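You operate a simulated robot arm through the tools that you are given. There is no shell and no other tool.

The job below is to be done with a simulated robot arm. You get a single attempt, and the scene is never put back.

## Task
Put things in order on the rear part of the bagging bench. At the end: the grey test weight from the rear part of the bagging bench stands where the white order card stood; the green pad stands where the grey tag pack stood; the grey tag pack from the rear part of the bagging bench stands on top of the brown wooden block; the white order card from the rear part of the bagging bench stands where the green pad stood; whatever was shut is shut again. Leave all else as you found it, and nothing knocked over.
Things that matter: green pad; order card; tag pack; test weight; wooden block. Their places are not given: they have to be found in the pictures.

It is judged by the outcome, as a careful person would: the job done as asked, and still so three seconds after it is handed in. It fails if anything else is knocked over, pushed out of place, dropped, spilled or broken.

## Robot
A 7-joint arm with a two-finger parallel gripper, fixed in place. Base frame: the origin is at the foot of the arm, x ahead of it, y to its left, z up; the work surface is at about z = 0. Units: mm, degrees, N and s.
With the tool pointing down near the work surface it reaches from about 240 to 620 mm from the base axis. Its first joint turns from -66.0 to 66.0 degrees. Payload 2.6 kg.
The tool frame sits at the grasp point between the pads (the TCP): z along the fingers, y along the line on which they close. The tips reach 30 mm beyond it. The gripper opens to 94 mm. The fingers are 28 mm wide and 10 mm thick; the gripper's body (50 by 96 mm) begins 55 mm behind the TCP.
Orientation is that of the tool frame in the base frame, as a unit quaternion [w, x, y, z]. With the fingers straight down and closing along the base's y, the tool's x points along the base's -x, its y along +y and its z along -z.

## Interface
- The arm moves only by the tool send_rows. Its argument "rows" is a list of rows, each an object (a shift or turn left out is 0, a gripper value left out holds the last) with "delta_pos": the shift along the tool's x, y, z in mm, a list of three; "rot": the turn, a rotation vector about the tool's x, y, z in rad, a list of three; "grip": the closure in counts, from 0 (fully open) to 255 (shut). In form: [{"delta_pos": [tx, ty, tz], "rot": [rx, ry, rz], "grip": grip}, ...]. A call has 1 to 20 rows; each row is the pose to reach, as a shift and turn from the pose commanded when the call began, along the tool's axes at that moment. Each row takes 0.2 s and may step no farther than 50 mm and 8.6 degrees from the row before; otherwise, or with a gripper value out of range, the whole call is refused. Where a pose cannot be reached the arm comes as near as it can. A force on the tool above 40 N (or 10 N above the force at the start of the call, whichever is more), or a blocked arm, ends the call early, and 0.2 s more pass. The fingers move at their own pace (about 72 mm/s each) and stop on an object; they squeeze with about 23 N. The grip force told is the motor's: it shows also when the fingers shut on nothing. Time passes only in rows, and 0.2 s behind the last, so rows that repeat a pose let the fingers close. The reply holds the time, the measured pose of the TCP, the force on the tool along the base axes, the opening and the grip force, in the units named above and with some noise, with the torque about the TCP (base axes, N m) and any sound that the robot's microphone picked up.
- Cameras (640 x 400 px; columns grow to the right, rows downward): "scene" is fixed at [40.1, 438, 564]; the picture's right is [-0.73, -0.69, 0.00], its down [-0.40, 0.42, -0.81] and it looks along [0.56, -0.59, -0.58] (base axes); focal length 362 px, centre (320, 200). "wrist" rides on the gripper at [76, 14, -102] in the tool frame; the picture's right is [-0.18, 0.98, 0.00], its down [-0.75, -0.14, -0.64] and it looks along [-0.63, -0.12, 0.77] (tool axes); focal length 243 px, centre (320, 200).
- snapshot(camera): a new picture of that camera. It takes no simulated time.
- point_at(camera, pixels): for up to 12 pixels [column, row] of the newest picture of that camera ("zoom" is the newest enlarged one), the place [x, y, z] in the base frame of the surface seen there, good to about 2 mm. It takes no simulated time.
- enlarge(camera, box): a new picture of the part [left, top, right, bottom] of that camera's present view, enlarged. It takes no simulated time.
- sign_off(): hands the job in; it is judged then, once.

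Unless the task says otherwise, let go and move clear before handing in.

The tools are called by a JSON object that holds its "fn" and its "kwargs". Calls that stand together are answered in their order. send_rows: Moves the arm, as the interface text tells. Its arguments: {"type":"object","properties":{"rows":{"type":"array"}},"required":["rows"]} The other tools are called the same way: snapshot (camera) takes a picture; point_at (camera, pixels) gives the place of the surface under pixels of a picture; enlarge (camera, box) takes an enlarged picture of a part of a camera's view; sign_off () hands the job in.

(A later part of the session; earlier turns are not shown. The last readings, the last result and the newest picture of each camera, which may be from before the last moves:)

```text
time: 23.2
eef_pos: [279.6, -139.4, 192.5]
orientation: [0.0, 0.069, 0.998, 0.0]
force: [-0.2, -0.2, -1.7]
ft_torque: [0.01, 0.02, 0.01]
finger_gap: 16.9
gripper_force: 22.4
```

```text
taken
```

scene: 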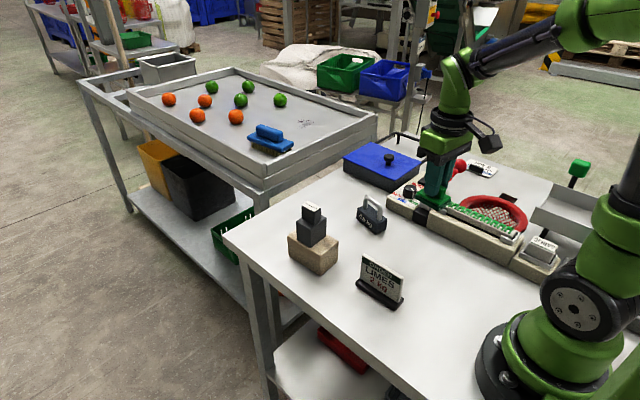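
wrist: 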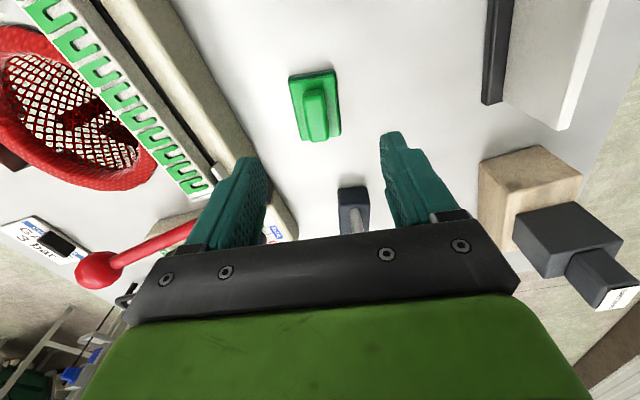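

The pad is up with the gripper (its old place is empty) and the grip still reads 17 mm. I'll carry it to the tag pack's old spot, (538.6,-59.3).

{"fn": "send_rows", "kwargs": {"rows": [{"delta_pos": [-10, 4.7, 0], "rot": [0, 0, 0.005], "grip": 255}, {"delta_pos": [-30, 14.2, 0], "rot": [0, 0, 0.01], "grip": 255}, {"delta_pos": [-55, 26, 0], "rot": [0, 0, 0.015], "grip": 255}, {"delta_pos": [-80, 37.8, 0], "rot": [0, 0, 0.02], "grip": 255}, {"delta_pos": [-105, 49.6, 0], "rot": [0, 0, 0.025], "grip": 255}, {"delta_pos": [-130, 61.4, 0], "rot": [0, 0, 0.03], "grip": 255}, {"delta_pos": [-155, 73.2, 0], "rot": [0, 0, 0.036], "grip": 255}, {"delta_pos": [-180, 85, 0], "rot": [0, 0, 0.042], "grip": 255}, {"delta_pos": [-205, 96.8, 0], "rot": [0, 0, 0.048], "grip": 255}, {"delta_pos": [-228, 107.7, 0], "rot": [0, 0, 0.054], "grip": 255}, {"delta_pos": [-241, 113.8, 0], "rot": [0, 0, 0.057], "grip": 255}, {"delta_pos": [-245.4, 115.9, 0], "rot": [0, 0, 0.057], "grip": 255}, {"delta_pos": [-245.4, 115.9, 0], "rot": [0, 0, 0.057], "grip": 255}]}}

{"fn": "snapshot", "kwargs": {"camera": "wrist"}}

{"fn": "enlarge", "kwargs": {"camera": "scene", "box": [250, 120, 378, 220]}}

```text
time: 26.0
eef_pos: [540.3, -58.9, 192.7]
orientation: [0.001, 0.098, 0.995, 0.0]
force: [0.0, 0.8, -0.6]
ft_torque: [0.01, 0.01, 0.01]
finger_gap: 17.1
gripper_force: 22.8
```

```text
taken
```

wrist: 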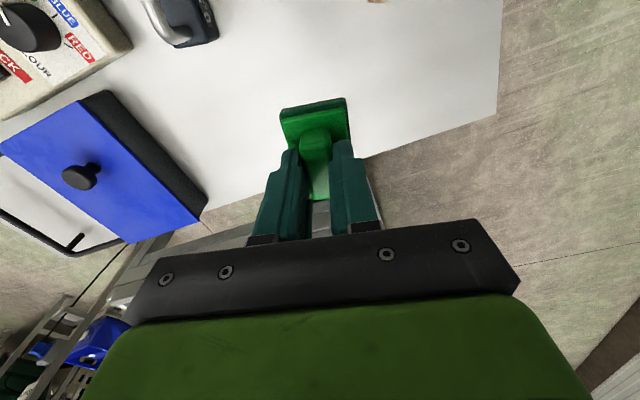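

```text
4.00 times, centred on (314, 170) of scene
```

zoom: 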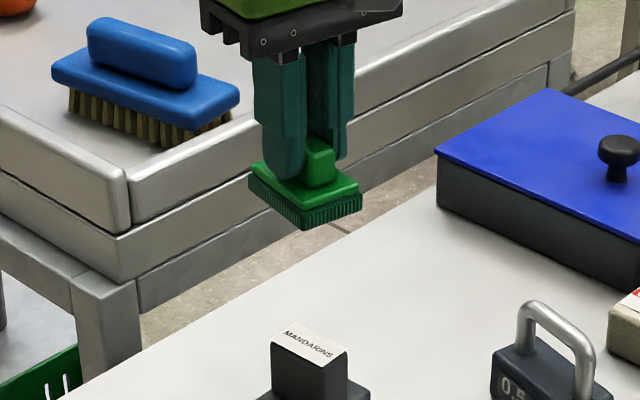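

The pad hangs level above the empty spot. I'll lower it to a few mm above the bench.

{"fn": "send_rows", "kwargs": {"rows": [{"delta_pos": [0, 0, 20], "grip": 255}, {"delta_pos": [0, 0, 50], "grip": 255}, {"delta_pos": [0, 0, 80], "grip": 255}, {"delta_pos": [0, 0, 105], "grip": 255}, {"delta_pos": [0, 0, 122], "grip": 255}, {"delta_pos": [0, 0, 132], "grip": 255}, {"delta_pos": [0, 0, 136], "grip": 255}, {"delta_pos": [0, 0, 136], "grip": 255}]}}

{"fn": "enlarge", "kwargs": {"camera": "scene", "box": [270, 170, 366, 230]}}

```text
time: 27.8
eef_pos: [541.2, -58.3, 56.7]
orientation: [0.0, 0.098, 0.995, 0.0]
force: [0.2, -0.2, -1.3]
ft_torque: [0.01, 0.01, 0.02]
finger_gap: 17.3
gripper_force: 22.8
```

```text
6.67 times, centred on (318, 200) of scene
```

zoom: 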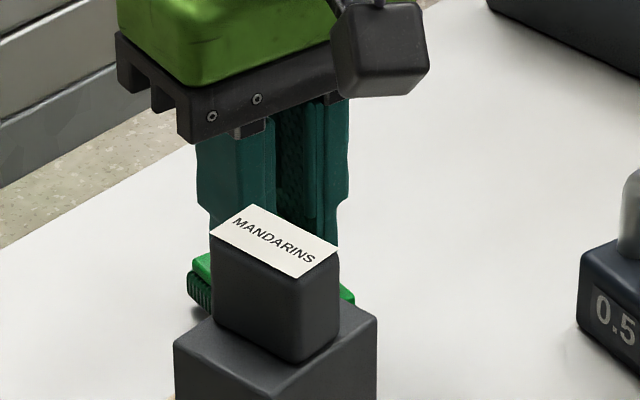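

The pack blocks the scene view, so I'll rely on force and pose readings, lowering a millimetre at a time.

{"fn": "send_rows", "kwargs": {"rows": [{"delta_pos": [0, 0, 1], "grip": 255}, {"delta_pos": [0, 0, 2], "grip": 255}, {"delta_pos": [0, 0, 2], "grip": 255}]}}

{"fn": "send_rows", "kwargs": {"rows": [{"delta_pos": [0, 0, 0.5], "grip": 255}, {"delta_pos": [0, 0, 1], "grip": 255}, {"delta_pos": [0, 0, 1], "grip": 255}]}}

{"fn": "snapshot", "kwargs": {"camera": "wrist"}}

```text
time: 28.6
eef_pos: [539.2, -57.5, 54.4]
orientation: [0.0, 0.098, 0.995, 0.0]
force: [-0.1, -0.3, -0.2]
ft_torque: [0.0, -0.01, 0.0]
finger_gap: 17.3
gripper_force: 22.4
```

```text
time: 29.4
eef_pos: [539.2, -58.1, 53.5]
orientation: [0.0, 0.099, 0.995, 0.0]
force: [-0.8, 0.2, -0.6]
ft_torque: [0.0, 0.01, -0.01]
finger_gap: 17.3
gripper_force: 23.4
```

```text
taken
```

wrist: 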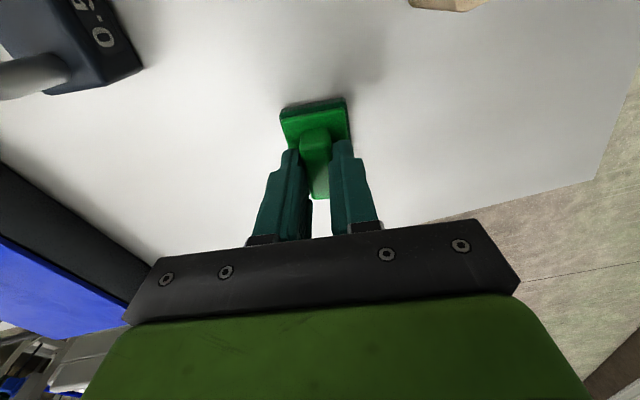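

About 1 mm should remain (commanded z 54, gripped at 53). I'll check the pad's corners in the wrist picture, then take the last steps.

{"fn": "point_at", "kwargs": {"camera": "wrist", "pixels": [[284, 110], [344, 102], [288, 135], [346, 130], [315, 112], [282, 104], [344, 97]]}}

{"fn": "send_rows", "kwargs": {"rows": [{"delta_pos": [0, 0, 0.5], "grip": 255}, {"delta_pos": [0, 0, 0.5], "grip": 255}]}}

{"fn": "send_rows", "kwargs": {"rows": [{"delta_pos": [0, 0, 0.5], "grip": 255}, {"delta_pos": [0, 0, 0.5], "grip": 255}]}}

```text
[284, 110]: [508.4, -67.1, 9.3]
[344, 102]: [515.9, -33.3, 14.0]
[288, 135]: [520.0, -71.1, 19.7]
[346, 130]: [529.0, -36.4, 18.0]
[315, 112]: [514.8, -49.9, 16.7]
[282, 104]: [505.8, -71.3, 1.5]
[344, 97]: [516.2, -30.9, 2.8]
```

```text
time: 30.0
eef_pos: [539.3, -57.2, 54.0]
orientation: [0.0, 0.099, 0.995, 0.0]
force: [0.3, 0.8, -0.2]
ft_torque: [-0.04, 0.0, 0.0]
finger_gap: 17.1
gripper_force: 22.8
```

```text
time: 30.6
eef_pos: [538.8, -58.1, 53.1]
orientation: [0.0, 0.099, 0.995, 0.001]
force: [-0.2, -0.8, -0.5]
ft_torque: [0.01, 0.0, -0.03]
finger_gap: 16.9
gripper_force: 22.6
```

Still no contact, and the pad's corners suggest it sits about 2 mm toward +y. I'll shift it slightly and continue feeling down.

{"fn": "send_rows", "kwargs": {"rows": [{"delta_pos": [0, -1.5, -0.5], "grip": 255}, {"delta_pos": [0, -1.5, 0.3], "grip": 255}, {"delta_pos": [0, -1.5, 0.5], "grip": 255}]}}

{"fn": "send_rows", "kwargs": {"rows": [{"delta_pos": [0, 0, 0.5], "grip": 255}, {"delta_pos": [0, 0, 0.5], "grip": 255}]}}

```text
time: 31.4
eef_pos: [539.6, -59.6, 53.2]
orientation: [-0.001, 0.099, 0.995, 0.0]
force: [-1.8, 0.7, 2.0]
ft_torque: [0.02, 0.07, 0.01]
finger_gap: 17.1
gripper_force: 22.9
```

```text
time: 32.0
eef_pos: [538.8, -60.1, 53.5]
orientation: [0.001, 0.099, 0.995, 0.0]
force: [-2.9, 1.4, 9.4]
ft_torque: [0.07, 0.23, -0.03]
finger_gap: 17.3
gripper_force: 23.3
```

The pad is in contact with the bench (9.4 N). I'll ease off slightly, open, and rise.

{"fn": "send_rows", "kwargs": {"rows": [{"delta_pos": [0, 0, -0.4], "grip": 255}, {"delta_pos": [0, 0, -0.4], "grip": 100}, {"delta_pos": [0, 0, -0.4], "grip": 100}, {"delta_pos": [0, 0, -0.4], "grip": 100}, {"delta_pos": [0, 0, -0.4], "grip": 100}, {"delta_pos": [0, 0, -15], "grip": 100}, {"delta_pos": [0, 0, -40], "grip": 100}, {"delta_pos": [0, 0, -75], "grip": 100}, {"delta_pos": [0, 0, -115], "grip": 100}, {"delta_pos": [0, 0, -150], "grip": 100}, {"delta_pos": [0, 0, -150], "grip": 100}]}}

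{"fn": "snapshot", "kwargs": {"camera": "scene"}}

{"fn": "snapshot", "kwargs": {"camera": "wrist"}}

```text
time: 34.4
eef_pos: [539.6, -59.8, 202.6]
orientation: [0.001, 0.099, 0.995, 0.0]
force: [-0.6, -0.8, -0.1]
ft_torque: [0.04, 0.0, -0.04]
finger_gap: 57.3
gripper_force: 0.1
```

```text
taken
```

scene: 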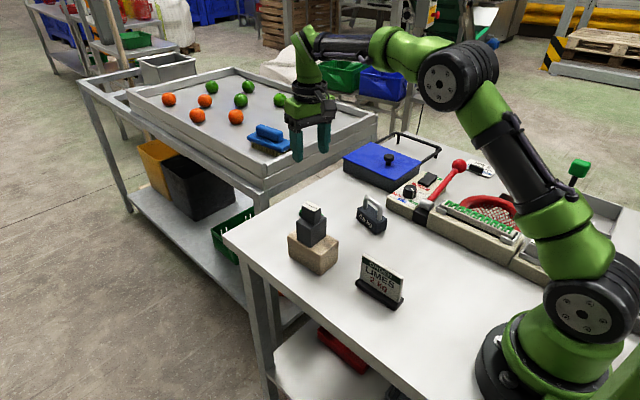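

```text
taken
```

wrist: 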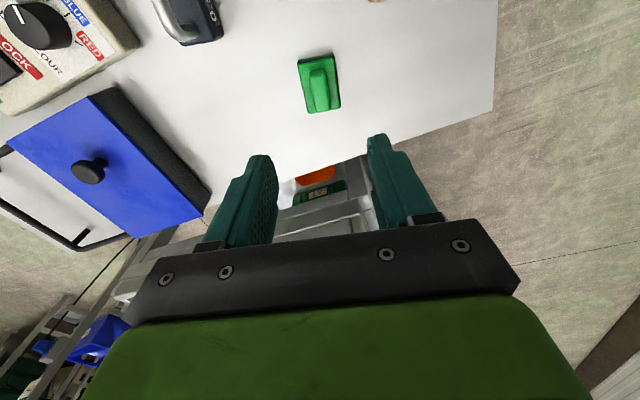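

The pad stands alone at (320,85) in the wrist picture. I'll measure it to confirm its place.

{"fn": "point_at", "kwargs": {"camera": "wrist", "pixels": [[301, 62], [331, 56], [308, 110], [338, 105], [320, 85], [303, 85], [335, 80], [315, 70], [322, 108]]}}

```text
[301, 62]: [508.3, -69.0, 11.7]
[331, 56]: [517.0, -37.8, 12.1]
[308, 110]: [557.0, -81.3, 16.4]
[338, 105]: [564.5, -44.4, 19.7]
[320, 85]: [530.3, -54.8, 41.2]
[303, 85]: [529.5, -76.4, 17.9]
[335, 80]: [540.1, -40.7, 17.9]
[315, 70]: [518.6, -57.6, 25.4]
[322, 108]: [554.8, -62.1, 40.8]
```

The pad's centre measures about (537.5,-58.5), right where the pack stood. Next, the order card: I'll move above it at (278.5,20.3), aligned with its plate.

{"fn": "send_rows", "kwargs": {"rows": [{"delta_pos": [5, 0.5, -15], "rot": [0, 0, -0.01], "grip": 100}, {"delta_pos": [20, 2.1, -30], "rot": [0, 0, -0.02], "grip": 100}, {"delta_pos": [45, 4.8, -30], "rot": [0, 0, -0.04], "grip": 100}, {"delta_pos": [72, 7.6, -30], "rot": [0, 0, -0.06], "grip": 100}, {"delta_pos": [100, 10.6, -30], "rot": [0, 0, -0.08], "grip": 100}, {"delta_pos": [128, 13.6, -30], "rot": [0, 0, -0.1], "grip": 100}, {"delta_pos": [156, 16.5, -30], "rot": [0, 0, -0.13], "grip": 100}, {"delta_pos": [184, 19.5, -30], "rot": [0, 0, -0.15], "grip": 100}, {"delta_pos": [212, 22.5, -25], "rot": [0, 0, -0.18], "grip": 100}, {"delta_pos": [238, 25.2, 0], "rot": [0, 0, -0.2], "grip": 100}, {"delta_pos": [258, 27.4, 25], "rot": [0, 0, -0.223], "grip": 100}, {"delta_pos": [268, 28.4, 45], "rot": [0, 0, -0.223], "grip": 100}, {"delta_pos": [270.7, 28.7, 57], "rot": [0, 0, -0.223], "grip": 100}, {"delta_pos": [270.7, 28.7, 57], "rot": [0, 0, -0.223], "grip": 100}]}}

{"fn": "snapshot", "kwargs": {"camera": "wrist"}}

{"fn": "enlarge", "kwargs": {"camera": "scene", "box": [310, 190, 438, 310]}}

```text
time: 37.4
eef_pos: [278.9, 20.1, 144.4]
orientation: [0.0, -0.014, 1.0, -0.001]
force: [-0.1, 0.1, -0.3]
ft_torque: [0.02, 0.02, -0.01]
finger_gap: 57.1
gripper_force: 0.0
```

```text
taken
```

wrist: 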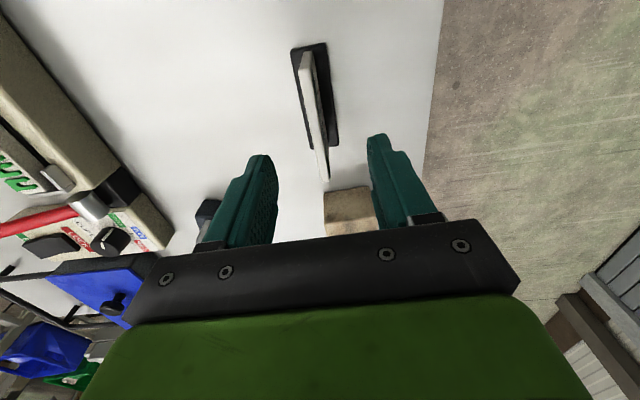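

```text
3.33 times, centred on (374, 250) of scene
```

zoom: 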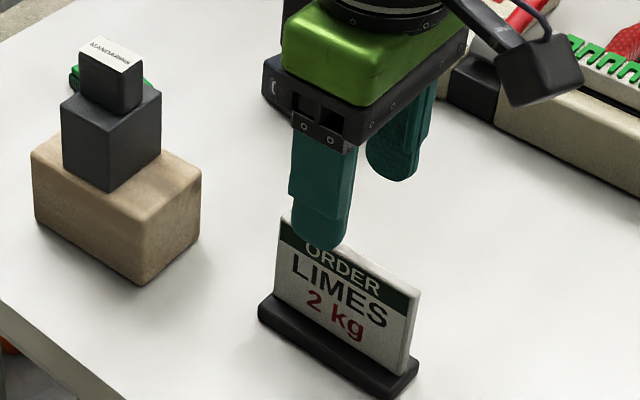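

The card is below with its plate between the finger lines (wrist (313,110)). I'll measure its foot and plate edges from this view.

{"fn": "point_at", "kwargs": {"camera": "wrist", "pixels": [[294, 50], [324, 45], [308, 146], [336, 143], [304, 60], [311, 58], [320, 165], [327, 160], [316, 110], [295, 80], [330, 80], [312, 100]]}}

```text
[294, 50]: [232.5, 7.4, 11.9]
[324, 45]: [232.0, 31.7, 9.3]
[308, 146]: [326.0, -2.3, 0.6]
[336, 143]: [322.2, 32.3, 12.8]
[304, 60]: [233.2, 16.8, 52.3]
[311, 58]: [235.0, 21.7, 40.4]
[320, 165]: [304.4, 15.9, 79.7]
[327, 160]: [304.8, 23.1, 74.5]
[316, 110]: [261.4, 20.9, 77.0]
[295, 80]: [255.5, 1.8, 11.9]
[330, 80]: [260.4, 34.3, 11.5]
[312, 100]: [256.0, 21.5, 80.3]
```

Plate spans y≈16–23, foot y≈4–35, x 231–325: the fingers are centred. I'll descend to z≈56 (tips at 26, above the foot).

{"fn": "send_rows", "kwargs": {"rows": [{"delta_pos": [0, 0, 15], "grip": 100}, {"delta_pos": [0, 0, 35], "grip": 100}, {"delta_pos": [0, 0, 55], "grip": 100}, {"delta_pos": [0, 0, 72], "grip": 100}, {"delta_pos": [0, 0, 84], "grip": 100}, {"delta_pos": [0, 0, 89], "grip": 100}, {"delta_pos": [0, 0, 89], "grip": 100}]}}

{"fn": "enlarge", "kwargs": {"camera": "scene", "box": [330, 220, 426, 320]}}

```text
time: 39.0
eef_pos: [279.2, 21.3, 54.0]
orientation: [0.0, -0.013, 1.0, -0.001]
force: [-0.2, 0.3, 0.2]
ft_torque: [0.01, 0.01, 0.01]
finger_gap: 57.1
gripper_force: 0.0
```

```text
4.00 times, centred on (378, 270) of scene
```

zoom: 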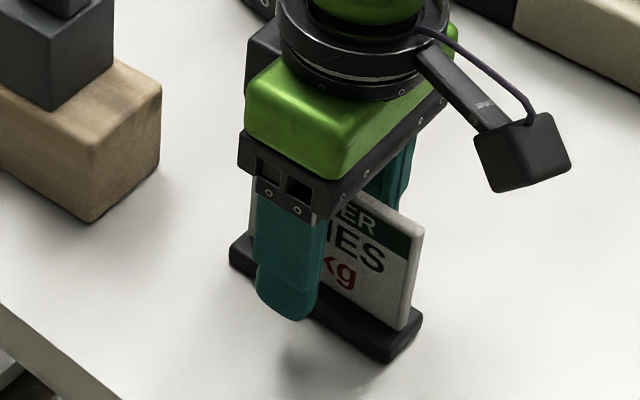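

The fingers straddle the plate at mid-length, above the foot. Closing on it.

{"fn": "send_rows", "kwargs": {"rows": [{"delta_pos": [0, 0, 0], "grip": 255}, {"delta_pos": [0, 0, 0], "grip": 255}, {"delta_pos": [0, 0, 0], "grip": 255}, {"delta_pos": [0, 0, 0], "grip": 255}, {"delta_pos": [0, 0, 0], "grip": 255}]}}

{"fn": "enlarge", "kwargs": {"camera": "scene", "box": [330, 230, 426, 330]}}

```text
time: 40.2
eef_pos: [278.1, 19.7, 54.7]
orientation: [0.0, -0.014, 1.0, 0.0]
force: [0.0, -0.9, 0.0]
ft_torque: [0.01, 0.01, 0.01]
finger_gap: 12.0
gripper_force: 22.7
```

```text
4.00 times, centred on (378, 280) of scene
```

zoom: 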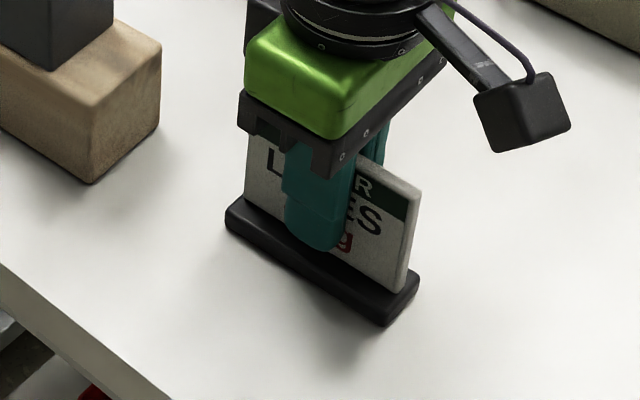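

The plate is gripped (12 mm, 23 N). I'll lift the card and check it before moving sideways.

{"fn": "send_rows", "kwargs": {"rows": [{"delta_pos": [0, 0, -5], "grip": 255}, {"delta_pos": [0, 0, -15], "grip": 255}, {"delta_pos": [0, 0, -35], "grip": 255}, {"delta_pos": [0, 0, -60], "grip": 255}, {"delta_pos": [0, 0, -85], "grip": 255}, {"delta_pos": [0, 0, -100], "grip": 255}, {"delta_pos": [0, 0, -100], "grip": 255}]}}

{"fn": "snapshot", "kwargs": {"camera": "scene"}}

```text
time: 41.8
eef_pos: [279.0, 21.2, 155.5]
orientation: [0.0, -0.013, 1.0, 0.001]
force: [-0.8, -0.3, -1.4]
ft_torque: [-0.02, -0.01, -0.03]
finger_gap: 11.7
gripper_force: 23.0
```

```text
taken
```

scene: 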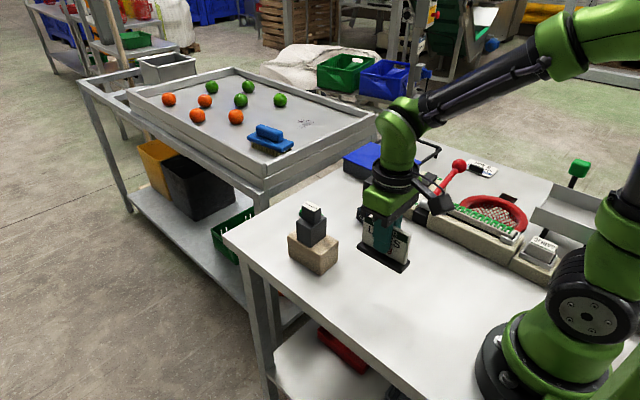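

The card hangs level in the gripper. I'll carry it sideways to the pad's old spot (279.5,-140).

{"fn": "send_rows", "kwargs": {"rows": [{"delta_pos": [0.2, -10, 0], "grip": 255}, {"delta_pos": [0.6, -30, 0], "grip": 255}, {"delta_pos": [1, -52, 0], "grip": 255}, {"delta_pos": [1.5, -75, 0], "grip": 255}, {"delta_pos": [2, -98, 0], "grip": 255}, {"delta_pos": [2.5, -121, 0], "grip": 255}, {"delta_pos": [2.9, -142, 0], "grip": 255}, {"delta_pos": [3.1, -155, 0], "grip": 255}, {"delta_pos": [3.2, -160.3, 0], "grip": 255}, {"delta_pos": [3.2, -160.3, 0], "grip": 255}]}}

{"fn": "enlarge", "kwargs": {"camera": "scene", "box": [350, 150, 510, 280]}}

{"fn": "snapshot", "kwargs": {"camera": "wrist"}}

```text
time: 44.0
eef_pos: [279.1, -138.1, 156.6]
orientation: [0.0, -0.012, 1.0, -0.001]
force: [-0.6, 0.7, -0.8]
ft_torque: [-0.03, -0.01, 0.0]
finger_gap: 11.7
gripper_force: 22.7
```

```text
3.08 times, centred on (430, 215) of scene
```

zoom: 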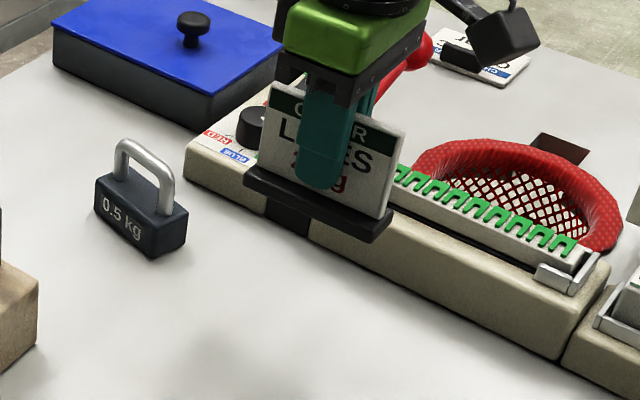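

```text
taken
```

wrist: 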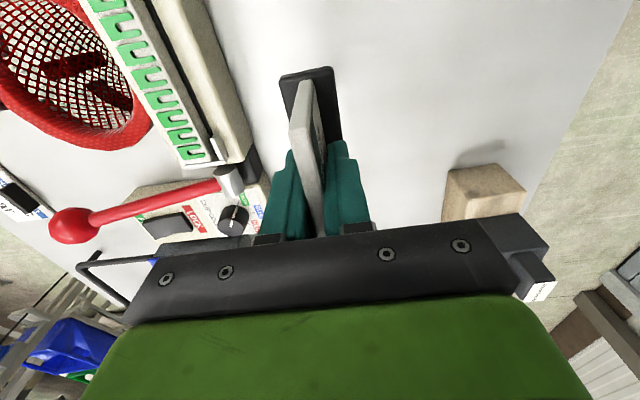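

The card hangs level above the empty spot, well in front of the clipper's edge. I'll measure the foot's corners and clipper front, then lower.

{"fn": "point_at", "kwargs": {"camera": "zoom", "pixels": [[250, 190], [320, 222], [370, 240], [388, 215], [330, 190], [300, 230], [400, 280], [480, 320], [400, 300], [300, 250]]}}

{"fn": "send_rows", "kwargs": {"rows": [{"delta_pos": [0, 0, 15], "grip": 255}, {"delta_pos": [0, 0, 35], "grip": 255}, {"delta_pos": [0, 0, 58], "grip": 255}, {"delta_pos": [0, 0, 78], "grip": 255}, {"delta_pos": [0, 0, 90], "grip": 255}, {"delta_pos": [0, 0, 96], "grip": 255}, {"delta_pos": [0, 0, 96], "grip": 255}]}}

{"fn": "enlarge", "kwargs": {"camera": "scene", "box": [370, 190, 480, 280]}}

```text
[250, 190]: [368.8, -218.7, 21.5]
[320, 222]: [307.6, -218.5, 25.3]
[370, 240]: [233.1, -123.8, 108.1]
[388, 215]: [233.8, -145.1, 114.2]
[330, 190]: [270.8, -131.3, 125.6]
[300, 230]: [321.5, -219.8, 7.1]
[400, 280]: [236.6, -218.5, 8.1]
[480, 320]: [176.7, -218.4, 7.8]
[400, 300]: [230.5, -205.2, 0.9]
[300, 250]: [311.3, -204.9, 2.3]
```

```text
time: 45.6
eef_pos: [277.8, -140.4, 60.6]
orientation: [0.0, -0.013, 1.0, 0.0]
force: [0.6, 0.0, -1.3]
ft_torque: [-0.04, -0.03, -0.02]
finger_gap: 11.9
gripper_force: 22.8
```

```text
4.44 times, centred on (425, 235) of scene
```

zoom: 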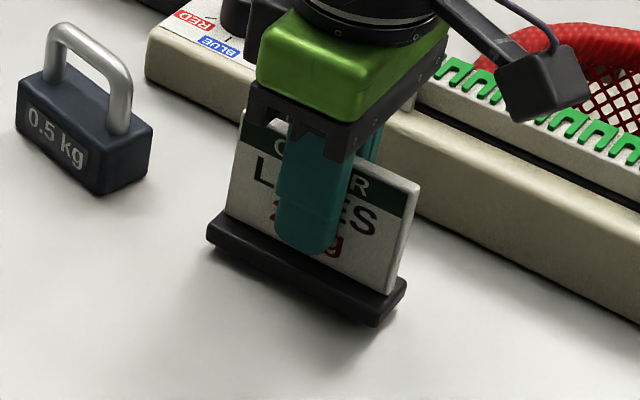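

The card is ~4 mm above the bench, with 60 mm to the clipper. I'll feel down to contact.

{"fn": "send_rows", "kwargs": {"rows": [{"delta_pos": [0, 0, 1], "grip": 255}, {"delta_pos": [0, 0, 2], "grip": 255}, {"delta_pos": [0, 0, 3], "grip": 255}, {"delta_pos": [0, 0, 3], "grip": 255}]}}

{"fn": "send_rows", "kwargs": {"rows": [{"delta_pos": [0, 0, 0.5], "grip": 255}, {"delta_pos": [0, 0, 0.5], "grip": 255}]}}

{"fn": "send_rows", "kwargs": {"rows": [{"delta_pos": [0, 0, 0.5], "grip": 255}, {"delta_pos": [0, 0, 0.5], "grip": 255}]}}

```text
time: 46.6
eef_pos: [279.2, -138.5, 57.2]
orientation: [0.0, -0.013, 1.0, 0.0]
force: [-0.2, -0.2, -0.6]
ft_torque: [-0.03, -0.02, -0.02]
finger_gap: 11.6
gripper_force: 23.5
```

```text
time: 47.2
eef_pos: [279.3, -139.5, 56.1]
orientation: [0.0, -0.014, 1.0, 0.0]
force: [-0.2, -0.5, -1.0]
ft_torque: [0.05, -0.01, 0.01]
finger_gap: 12.1
gripper_force: 23.1
```

```text
time: 47.8
eef_pos: [280.7, -139.5, 55.9]
orientation: [0.0, -0.013, 1.0, -0.001]
force: [-1.3, 0.3, -0.9]
ft_torque: [0.01, -0.02, -0.01]
finger_gap: 12.2
gripper_force: 22.7
```

No contact at commanded z 56; I'll keep going in half-millimetres.

{"fn": "send_rows", "kwargs": {"rows": [{"delta_pos": [0, 0, 0.5], "grip": 255}, {"delta_pos": [0, 0, 0.5], "grip": 255}]}}

{"fn": "send_rows", "kwargs": {"rows": [{"delta_pos": [0, 0, 0.5], "grip": 255}, {"delta_pos": [0, 0, 0.5], "grip": 255}]}}

```text
time: 48.4
eef_pos: [280.4, -139.9, 55.7]
orientation: [-0.001, -0.013, 1.0, -0.001]
force: [-0.6, -0.8, -1.0]
ft_torque: [-0.01, 0.01, 0.0]
finger_gap: 11.8
gripper_force: 23.4
```

```text
time: 49.0
eef_pos: [279.9, -139.3, 55.7]
orientation: [0.0, -0.013, 1.0, 0.0]
force: [0.6, -0.2, 0.0]
ft_torque: [0.01, 0.03, -0.02]
finger_gap: 11.8
gripper_force: 23.0
```

{"fn": "send_rows", "kwargs": {"rows": [{"delta_pos": [0, 0, 0.5], "grip": 255}, {"delta_pos": [0, 0, 0.5], "grip": 255}]}}

{"fn": "enlarge", "kwargs": {"camera": "scene", "box": [390, 220, 470, 280]}}

```text
time: 49.6
eef_pos: [279.9, -139.3, 54.7]
orientation: [0.0, -0.012, 1.0, 0.001]
force: [-3.8, 1.2, 10.5]
ft_torque: [0.01, 0.08, -0.01]
finger_gap: 11.9
gripper_force: 23.2
```

```text
6.67 times, centred on (430, 250) of scene
```

zoom: 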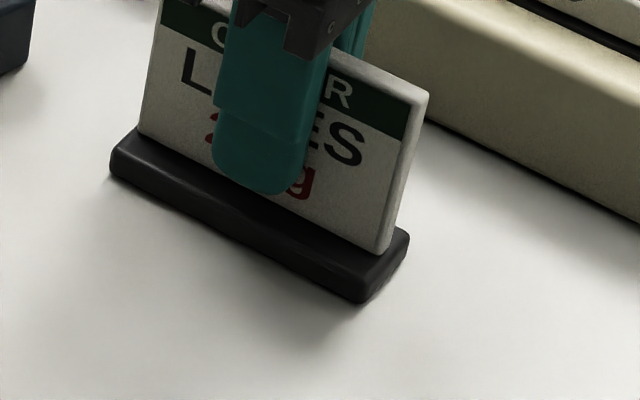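

The card's foot is down (10.5 N). I'll ease off, open and rise straight up.

{"fn": "send_rows", "kwargs": {"rows": [{"delta_pos": [0, 0, -0.4], "grip": 255}, {"delta_pos": [0, 0, -0.4], "grip": 110}, {"delta_pos": [0, 0, -0.4], "grip": 110}, {"delta_pos": [0, 0, -0.4], "grip": 110}, {"delta_pos": [0, 0, -0.4], "grip": 110}, {"delta_pos": [0, 0, -10], "grip": 110}, {"delta_pos": [0, 0, -30], "grip": 110}, {"delta_pos": [0, 0, -60], "grip": 110}, {"delta_pos": [0, 0, -90], "grip": 110}, {"delta_pos": [0, 0, -115.5], "grip": 110}, {"delta_pos": [0, 0, -115.5], "grip": 110}]}}

{"fn": "snapshot", "kwargs": {"camera": "scene"}}

{"fn": "enlarge", "kwargs": {"camera": "scene", "box": [380, 210, 476, 280]}}

```text
time: 52.0
eef_pos: [279.0, -138.9, 169.3]
orientation: [0.0, -0.013, 1.0, 0.001]
force: [0.8, 0.2, 0.1]
ft_torque: [0.02, -0.01, 0.0]
finger_gap: 53.4
gripper_force: 0.0
```

```text
taken
```

scene: 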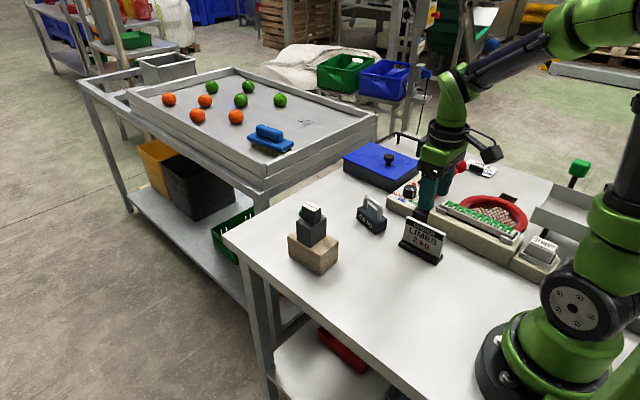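

```text
5.71 times, centred on (428, 245) of scene
```

zoom: 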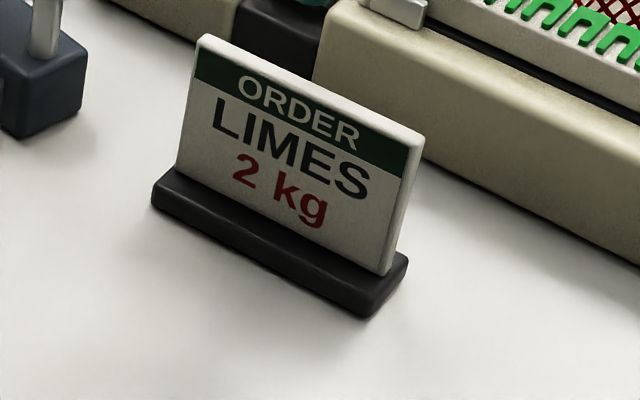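

The card stands upright and free. I'll measure its foot's place before going for the weight.

{"fn": "point_at", "kwargs": {"camera": "zoom", "pixels": [[156, 195], [160, 175], [270, 245], [365, 312], [378, 305], [402, 265], [370, 285], [205, 40], [410, 138], [300, 90]]}}

```text
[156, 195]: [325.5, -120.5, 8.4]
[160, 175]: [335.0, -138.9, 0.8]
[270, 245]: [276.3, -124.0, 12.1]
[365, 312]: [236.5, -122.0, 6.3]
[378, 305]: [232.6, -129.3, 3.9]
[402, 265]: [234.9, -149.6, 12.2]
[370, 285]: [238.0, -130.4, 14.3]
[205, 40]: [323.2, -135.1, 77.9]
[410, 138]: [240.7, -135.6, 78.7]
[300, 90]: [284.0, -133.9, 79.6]
```

The card's foot centre is about (279,-138), on the pad's old spot. Now the weight: move above (417,-140.5), turned to its -11.4° angle.

{"fn": "send_rows", "kwargs": {"rows": [{"delta_pos": [-8, -0.2, 0], "rot": [0, 0, 0.01], "grip": 60}, {"delta_pos": [-28, -0.8, 0], "rot": [0, 0, 0.04], "grip": 60}, {"delta_pos": [-52, -1.5, 0], "rot": [0, 0, 0.08], "grip": 60}, {"delta_pos": [-77, -2.3, 0], "rot": [0, 0, 0.13], "grip": 60}, {"delta_pos": [-102, -3, 0], "rot": [0, 0, 0.18], "grip": 60}, {"delta_pos": [-124, -3.7, 0], "rot": [0, 0, 0.215], "grip": 60}, {"delta_pos": [-134, -4, 5], "rot": [0, 0, 0.225], "grip": 60}, {"delta_pos": [-137.4, -4.1, 15], "rot": [0, 0, 0.225], "grip": 60}, {"delta_pos": [-137.4, -4.1, 20], "rot": [0, 0, 0.225], "grip": 60}, {"delta_pos": [-137.4, -4.1, 20], "rot": [0, 0, 0.225], "grip": 60}]}}

{"fn": "snapshot", "kwargs": {"camera": "wrist"}}

{"fn": "enlarge", "kwargs": {"camera": "scene", "box": [320, 140, 448, 240]}}

```text
time: 54.2
eef_pos: [417.2, -138.2, 148.2]
orientation: [0.0, 0.1, 0.995, 0.0]
force: [0.6, 0.4, -0.6]
ft_torque: [0.02, 0.05, -0.02]
finger_gap: 71.9
gripper_force: 0.0
```

```text
taken
```

wrist: 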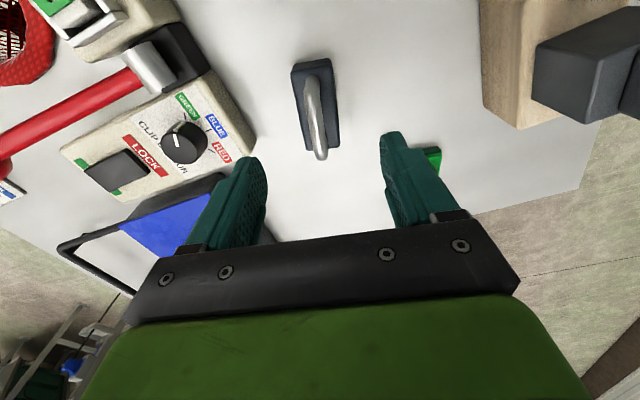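

```text
4.00 times, centred on (384, 190) of scene
```

zoom: 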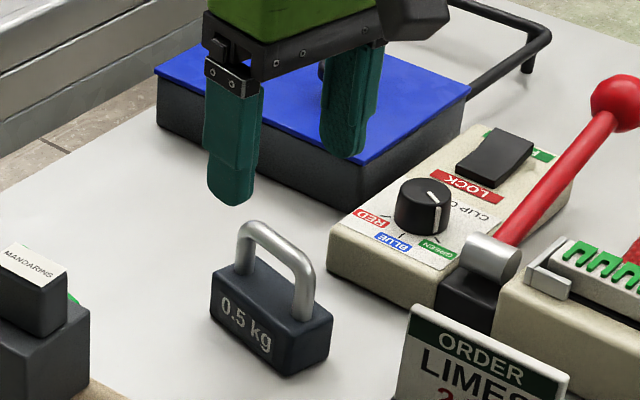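

The weight is centred below the fingers in the wrist picture at (315,105). I'll measure its body from this view.

{"fn": "point_at", "kwargs": {"camera": "wrist", "pixels": [[295, 66], [328, 62], [306, 148], [337, 143], [298, 90], [332, 90], [310, 85], [318, 130], [320, 157], [303, 64], [303, 120], [335, 120]]}}

```text
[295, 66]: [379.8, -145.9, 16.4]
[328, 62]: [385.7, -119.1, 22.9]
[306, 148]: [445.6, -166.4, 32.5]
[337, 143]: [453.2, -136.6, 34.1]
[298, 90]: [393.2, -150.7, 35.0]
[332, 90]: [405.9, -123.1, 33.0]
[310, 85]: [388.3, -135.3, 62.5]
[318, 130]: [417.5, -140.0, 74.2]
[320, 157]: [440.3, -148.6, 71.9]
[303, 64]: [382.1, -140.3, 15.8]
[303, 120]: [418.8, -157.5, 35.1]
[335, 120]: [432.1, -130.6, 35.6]
```

The body is centred within about 1 mm of the tool, perhaps turned a degree more. I'll adjust slightly and descend around the body to z≈37 (tips ~7 mm above the bench).

{"fn": "send_rows", "kwargs": {"rows": [{"delta_pos": [0, -1, 15], "rot": [0, 0, 0.01], "grip": 60}, {"delta_pos": [0, -1, 35], "rot": [0, 0, 0.02], "grip": 60}, {"delta_pos": [0, -1, 58], "rot": [0, 0, 0.02], "grip": 60}, {"delta_pos": [0, -1, 78], "rot": [0, 0, 0.02], "grip": 60}, {"delta_pos": [0, -1, 96], "rot": [0, 0, 0.02], "grip": 60}, {"delta_pos": [0, -1, 108], "rot": [0, 0, 0.02], "grip": 60}, {"delta_pos": [0, -1, 113], "rot": [0, 0, 0.02], "grip": 60}, {"delta_pos": [0, -1, 113], "rot": [0, 0, 0.02], "grip": 60}]}}

{"fn": "enlarge", "kwargs": {"camera": "scene", "box": [325, 170, 421, 245]}}

```text
time: 56.0
eef_pos: [418.1, -141.1, 36.1]
orientation: [0.0, 0.11, 0.994, 0.0]
force: [1.0, 0.6, -0.1]
ft_torque: [-0.01, -0.01, 0.02]
finger_gap: 71.9
gripper_force: 0.0
```

```text
5.33 times, centred on (373, 208) of scene
```

zoom: 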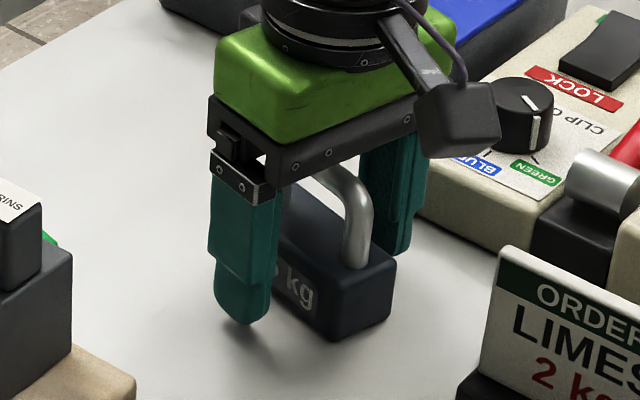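

The fingers are on both sides of the weight's body and its handle is clear below the gripper. Closing now.

{"fn": "send_rows", "kwargs": {"rows": [{"delta_pos": [0, 0, 0], "grip": 140}, {"delta_pos": [0, 0, 0], "grip": 255}, {"delta_pos": [0, 0, 0], "grip": 255}, {"delta_pos": [0, 0, 0], "grip": 255}, {"delta_pos": [0, 0, 0], "grip": 255}, {"delta_pos": [0, 0, 0], "grip": 255}]}}

{"fn": "enlarge", "kwargs": {"camera": "scene", "box": [325, 170, 421, 245]}}

```text
time: 57.4
eef_pos: [417.9, -140.6, 35.9]
orientation: [0.001, 0.11, 0.994, 0.0]
force: [-0.1, -1.5, -0.2]
ft_torque: [-0.05, -0.04, -0.06]
finger_gap: 40.0
gripper_force: 23.6
```

```text
5.33 times, centred on (373, 208) of scene
```

zoom: 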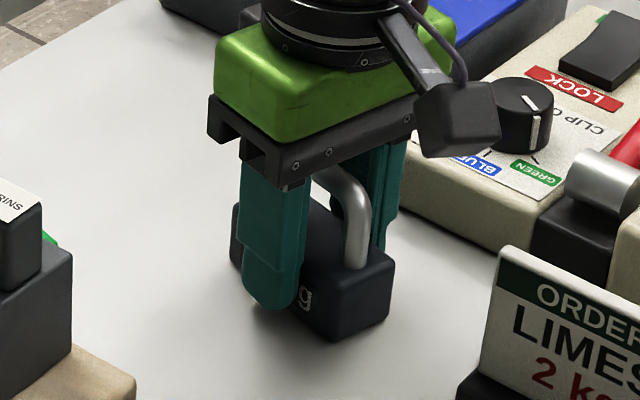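

Gripped at 40.0 mm with 23.6 N. I'll lift the weight and check.

{"fn": "send_rows", "kwargs": {"rows": [{"delta_pos": [0, 0, -4], "grip": 255}, {"delta_pos": [0, 0, -12], "grip": 255}, {"delta_pos": [0, 0, -28], "grip": 255}, {"delta_pos": [0, 0, -50], "grip": 255}, {"delta_pos": [0, 0, -75], "grip": 255}, {"delta_pos": [0, 0, -100], "grip": 255}, {"delta_pos": [0, 0, -120], "grip": 255}, {"delta_pos": [0, 0, -130], "grip": 255}, {"delta_pos": [0, 0, -130], "grip": 255}]}}

{"fn": "snapshot", "kwargs": {"camera": "scene"}}

```text
time: 59.4
eef_pos: [416.3, -142.0, 167.0]
orientation: [0.0, 0.11, 0.994, -0.001]
force: [0.2, 0.4, -4.8]
ft_torque: [0.0, 0.01, 0.01]
finger_gap: 35.9
gripper_force: 23.2
```

```text
taken
```

scene: 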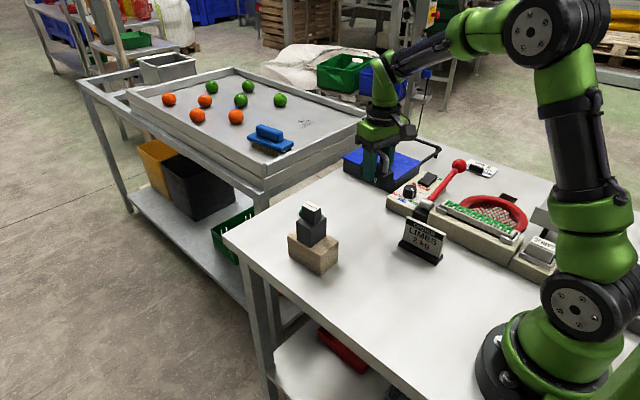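

The gap settled from 40.0 to 35.9 mm as the weight aligned flush with the pads, and −4.8 N matches 0.5 kg. I'll look closely to be sure it's level in the grip.

{"fn": "enlarge", "kwargs": {"camera": "scene", "box": [330, 110, 440, 200]}}

{"fn": "snapshot", "kwargs": {"camera": "wrist"}}

{"fn": "send_rows", "kwargs": {"rows": [{"delta_pos": [0, 0, 0], "grip": 255}, {"delta_pos": [0, 0, 0], "grip": 255}]}}

```text
4.44 times, centred on (385, 155) of scene
```

zoom: 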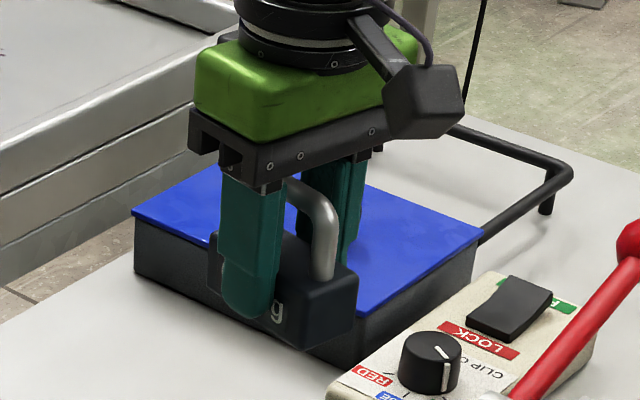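

```text
taken
```

wrist: 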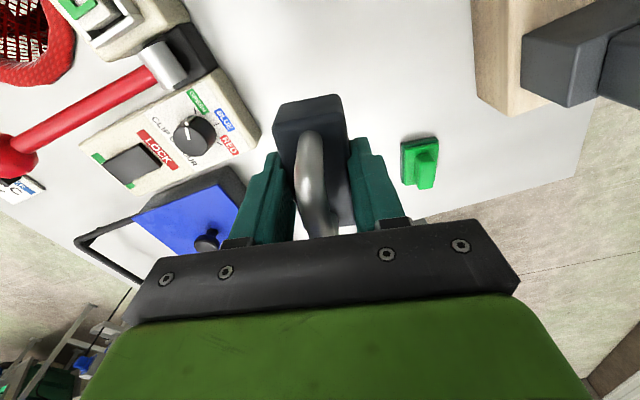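

```text
time: 60.0
eef_pos: [416.9, -142.0, 166.4]
orientation: [0.0, 0.11, 0.994, 0.0]
force: [0.8, 0.0, -4.0]
ft_torque: [0.02, 0.02, 0.03]
finger_gap: 36.0
gripper_force: 22.4
```

The weight looks level and steady at 36 mm. I'll carry it to the card's old spot (278.5,20), turning to the card's angle.

{"fn": "point_at", "kwargs": {"camera": "zoom", "pixels": [[345, 275], [300, 290], [215, 245], [330, 270], [285, 285], [213, 275], [300, 335], [350, 315]]}}

{"fn": "send_rows", "kwargs": {"rows": [{"delta_pos": [8, 6, 0], "rot": [0, 0, -0.01], "grip": 255}, {"delta_pos": [24, 18, 0], "rot": [0, 0, -0.03], "grip": 255}, {"delta_pos": [44, 33, 0], "rot": [0, 0, -0.06], "grip": 255}, {"delta_pos": [65, 48.8, 0], "rot": [0, 0, -0.09], "grip": 255}, {"delta_pos": [86, 64.5, 0], "rot": [0, 0, -0.12], "grip": 255}, {"delta_pos": [107, 80.3, 0], "rot": [0, 0, -0.155], "grip": 255}, {"delta_pos": [128, 96, 0], "rot": [0, 0, -0.19], "grip": 255}, {"delta_pos": [147, 110.3, 0], "rot": [0, 0, -0.22], "grip": 255}, {"delta_pos": [162, 121.5, 0], "rot": [0, 0, -0.24], "grip": 255}, {"delta_pos": [168, 126, 0], "rot": [0, 0, -0.245], "grip": 255}, {"delta_pos": [170.1, 127.6, 0], "rot": [0, 0, -0.245], "grip": 255}, {"delta_pos": [170.1, 127.6, 0], "rot": [0, 0, -0.245], "grip": 255}]}}

{"fn": "snapshot", "kwargs": {"camera": "scene"}}

{"fn": "enlarge", "kwargs": {"camera": "scene", "box": [310, 180, 438, 280]}}

```text
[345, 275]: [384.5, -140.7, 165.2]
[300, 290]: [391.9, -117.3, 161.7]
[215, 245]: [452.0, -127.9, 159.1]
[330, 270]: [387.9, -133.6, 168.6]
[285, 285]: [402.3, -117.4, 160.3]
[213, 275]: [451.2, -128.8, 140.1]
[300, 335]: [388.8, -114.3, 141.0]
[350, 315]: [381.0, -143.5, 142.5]
```

```text
time: 62.6
eef_pos: [278.2, 20.7, 166.6]
orientation: [0.0, -0.013, 1.0, 0.0]
force: [-0.4, 0.0, -4.6]
ft_torque: [-0.01, 0.03, 0.03]
finger_gap: 36.0
gripper_force: 23.3
```

```text
taken
```

scene: 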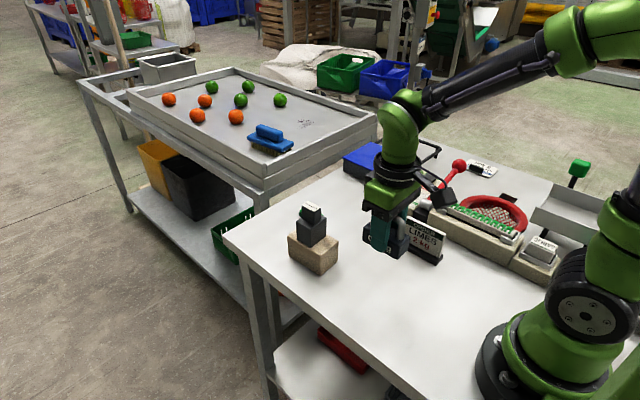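

```text
4.00 times, centred on (374, 230) of scene
```

zoom: 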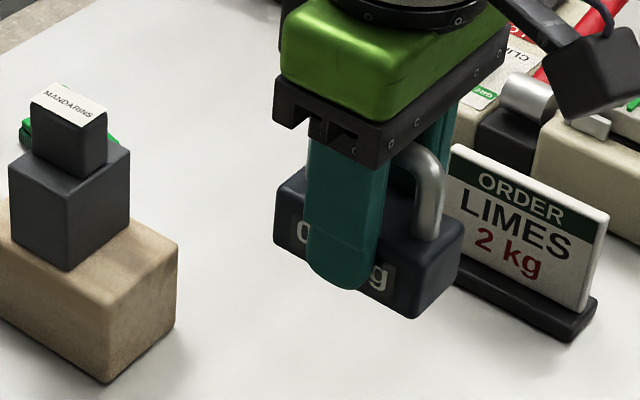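

The weight hangs level over the empty spot, well away from the card. I'll lower it to a few mm above the bench.

{"fn": "send_rows", "kwargs": {"rows": [{"delta_pos": [0, 0, 15], "grip": 255}, {"delta_pos": [0, 0, 38], "grip": 255}, {"delta_pos": [0, 0, 65], "grip": 255}, {"delta_pos": [0, 0, 90], "grip": 255}, {"delta_pos": [0, 0, 110], "grip": 255}, {"delta_pos": [0, 0, 121], "grip": 255}, {"delta_pos": [0, 0, 126], "grip": 255}, {"delta_pos": [0, 0, 126], "grip": 255}]}}

{"fn": "enlarge", "kwargs": {"camera": "scene", "box": [320, 230, 430, 320]}}

```text
time: 64.4
eef_pos: [279.8, 21.2, 41.2]
orientation: [0.0, -0.013, 1.0, 0.0]
force: [0.3, -0.8, -5.2]
ft_torque: [-0.02, -0.01, 0.02]
finger_gap: 35.9
gripper_force: 23.1
```

```text
4.44 times, centred on (375, 275) of scene
```

zoom: 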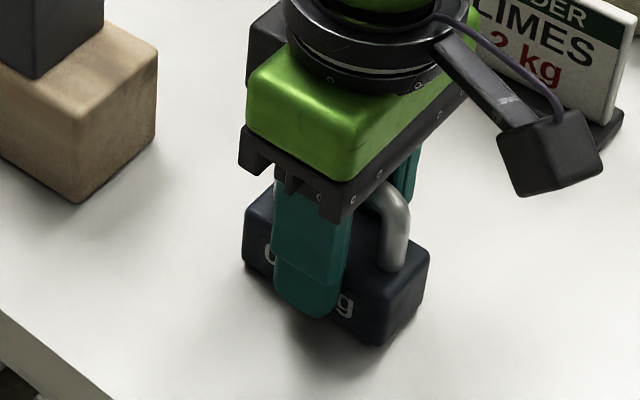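

A few mm remain. I'll feel down in small steps.

{"fn": "send_rows", "kwargs": {"rows": [{"delta_pos": [0, 0, 1], "grip": 255}, {"delta_pos": [0, 0, 2], "grip": 255}, {"delta_pos": [0, 0, 3], "grip": 255}, {"delta_pos": [0, 0, 3], "grip": 255}]}}

{"fn": "send_rows", "kwargs": {"rows": [{"delta_pos": [0, 0, 0.5], "grip": 255}, {"delta_pos": [0, 0, 0.5], "grip": 255}]}}

{"fn": "send_rows", "kwargs": {"rows": [{"delta_pos": [0, 0, 0.5], "grip": 255}, {"delta_pos": [0, 0, 0.5], "grip": 255}]}}

```text
time: 65.4
eef_pos: [279.7, 21.0, 39.3]
orientation: [0.0, -0.012, 1.0, 0.0]
force: [-1.1, -1.3, 2.7]
ft_torque: [0.0, 0.0, -0.07]
finger_gap: 36.0
gripper_force: 22.9
stopped in row 4: the force on the tool passed its limit at 42 N (the readings are from after the stop); the commanded pose is now the measured one
```

```text
time: 66.0
eef_pos: [280.0, 19.8, 38.8]
orientation: [0.001, -0.013, 1.0, 0.0]
force: [-8.3, -0.5, 22.5]
ft_torque: [-0.12, 0.07, 0.11]
finger_gap: 35.9
gripper_force: 22.6
```

```text
time: 66.4
eef_pos: [278.8, 19.9, 38.7]
orientation: [0.001, -0.012, 1.0, 0.0]
force: [-0.7, -1.0, 3.3]
ft_torque: [-0.05, 0.0, -0.07]
finger_gap: 35.8
gripper_force: 23.1
stopped in row 1: the force on the tool passed its limit at 46 N (the readings are from after the stop); the commanded pose is now the measured one
```

The weight touched the bench a little early (its grip had settled ~2 mm lower), and it now rests with only ~3 N. I'll look before releasing.

{"fn": "enlarge", "kwargs": {"camera": "scene", "box": [330, 235, 426, 310]}}

{"fn": "snapshot", "kwargs": {"camera": "wrist"}}

```text
5.33 times, centred on (378, 272) of scene
```

zoom: 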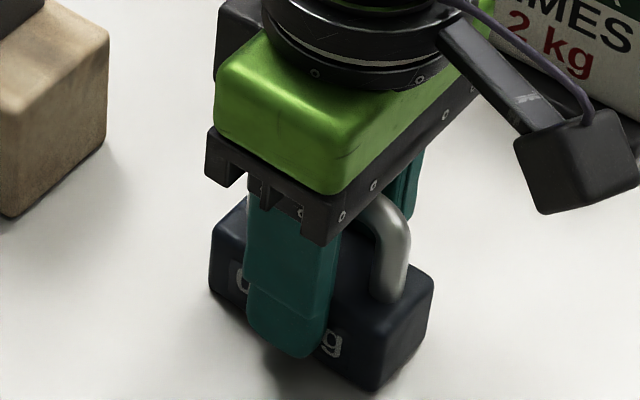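

```text
taken
```

wrist: 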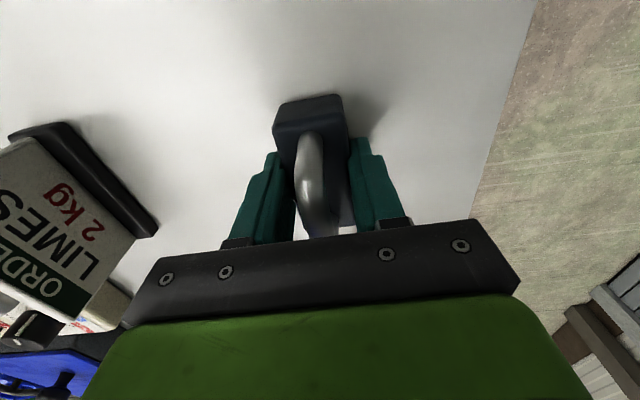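

I'll check that the weight's top and bottom edges are level before opening.

{"fn": "point_at", "kwargs": {"camera": "zoom", "pixels": [[220, 228], [370, 305], [425, 280], [345, 280], [216, 285], [370, 380], [380, 380], [428, 340], [216, 260], [385, 340], [235, 300], [345, 372]]}}

```text
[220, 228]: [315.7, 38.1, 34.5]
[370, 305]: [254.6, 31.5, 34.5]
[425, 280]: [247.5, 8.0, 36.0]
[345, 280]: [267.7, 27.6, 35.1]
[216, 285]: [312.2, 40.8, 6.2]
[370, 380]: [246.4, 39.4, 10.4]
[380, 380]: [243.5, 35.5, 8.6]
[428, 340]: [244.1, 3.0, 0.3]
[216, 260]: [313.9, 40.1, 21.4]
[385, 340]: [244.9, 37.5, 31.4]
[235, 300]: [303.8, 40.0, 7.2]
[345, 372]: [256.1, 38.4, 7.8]
```

The top is level at z≈35 and the body spans x 244–314, y 3–40: centred at (279,21). I'll release and rise clear.

{"fn": "send_rows", "kwargs": {"rows": [{"delta_pos": [0, 0, 0], "grip": 255}, {"delta_pos": [0, 0, 0], "grip": 80}, {"delta_pos": [0, 0, 0], "grip": 80}, {"delta_pos": [0, 0, 0], "grip": 80}, {"delta_pos": [0, 0, -0.5], "grip": 80}, {"delta_pos": [0, 0, -10], "grip": 80}, {"delta_pos": [0, 0, -30], "grip": 80}, {"delta_pos": [0, 0, -60], "grip": 80}, {"delta_pos": [0, 0, -100], "grip": 80}, {"delta_pos": [0, 0, -140], "grip": 80}, {"delta_pos": [0, 0, -180], "grip": 80}, {"delta_pos": [0, 0, -210], "grip": 80}, {"delta_pos": [0, 0, -210], "grip": 80}]}}

{"fn": "snapshot", "kwargs": {"camera": "scene"}}

{"fn": "snapshot", "kwargs": {"camera": "wrist"}}

```text
time: 69.2
eef_pos: [279.8, 19.3, 249.8]
orientation: [0.001, -0.012, 1.0, 0.0]
force: [-0.1, 0.4, 0.1]
ft_torque: [0.02, -0.02, -0.01]
finger_gap: 64.4
gripper_force: 0.0
```

```text
taken
```

scene: 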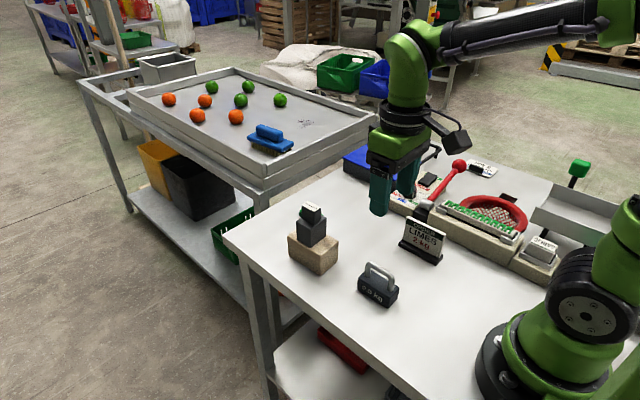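

```text
taken
```

wrist: 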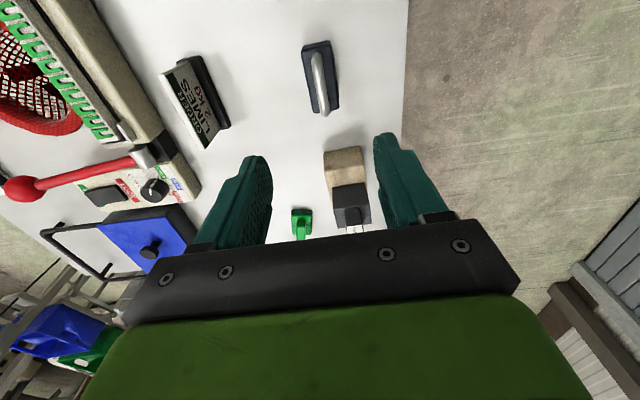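

All four items stand in their new places: weight at (378,287), card at (422,243), pack on block at (313,235). I'll verify each in close-up, including the block's own position and the shut blue box.

{"fn": "enlarge", "kwargs": {"camera": "scene", "box": [275, 190, 435, 310]}}

{"fn": "point_at", "kwargs": {"camera": "zoom", "pixels": [[145, 70], [130, 120], [155, 115], [190, 105], [70, 165], [170, 215], [220, 165], [330, 290], [375, 335], [420, 320], [390, 250], [340, 240]]}}

{"fn": "point_at", "kwargs": {"camera": "wrist", "pixels": [[303, 50], [328, 46], [312, 110], [336, 105], [294, 212], [310, 212], [330, 160], [358, 155], [165, 78], [198, 60], [205, 143], [226, 122]]}}

```text
3.33 times, centred on (355, 250) of scene
```

zoom: 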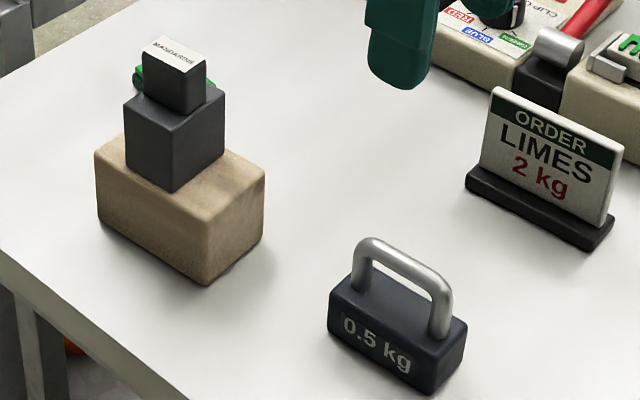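

```text
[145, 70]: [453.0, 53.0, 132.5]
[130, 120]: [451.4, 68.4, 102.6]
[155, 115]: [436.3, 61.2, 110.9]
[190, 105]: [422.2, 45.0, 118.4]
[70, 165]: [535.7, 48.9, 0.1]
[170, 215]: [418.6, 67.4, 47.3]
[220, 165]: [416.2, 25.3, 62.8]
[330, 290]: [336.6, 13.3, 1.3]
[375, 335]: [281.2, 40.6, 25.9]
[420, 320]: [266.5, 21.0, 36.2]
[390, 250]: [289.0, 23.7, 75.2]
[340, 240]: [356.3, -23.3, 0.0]
```

```text
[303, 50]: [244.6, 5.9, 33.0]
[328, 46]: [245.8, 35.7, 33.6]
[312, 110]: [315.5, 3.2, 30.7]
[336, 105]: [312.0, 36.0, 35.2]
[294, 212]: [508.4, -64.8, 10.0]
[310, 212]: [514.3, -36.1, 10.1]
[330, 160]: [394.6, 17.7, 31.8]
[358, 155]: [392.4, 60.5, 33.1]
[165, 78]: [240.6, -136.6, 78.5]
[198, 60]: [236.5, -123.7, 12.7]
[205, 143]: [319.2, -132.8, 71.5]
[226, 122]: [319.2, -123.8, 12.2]
```

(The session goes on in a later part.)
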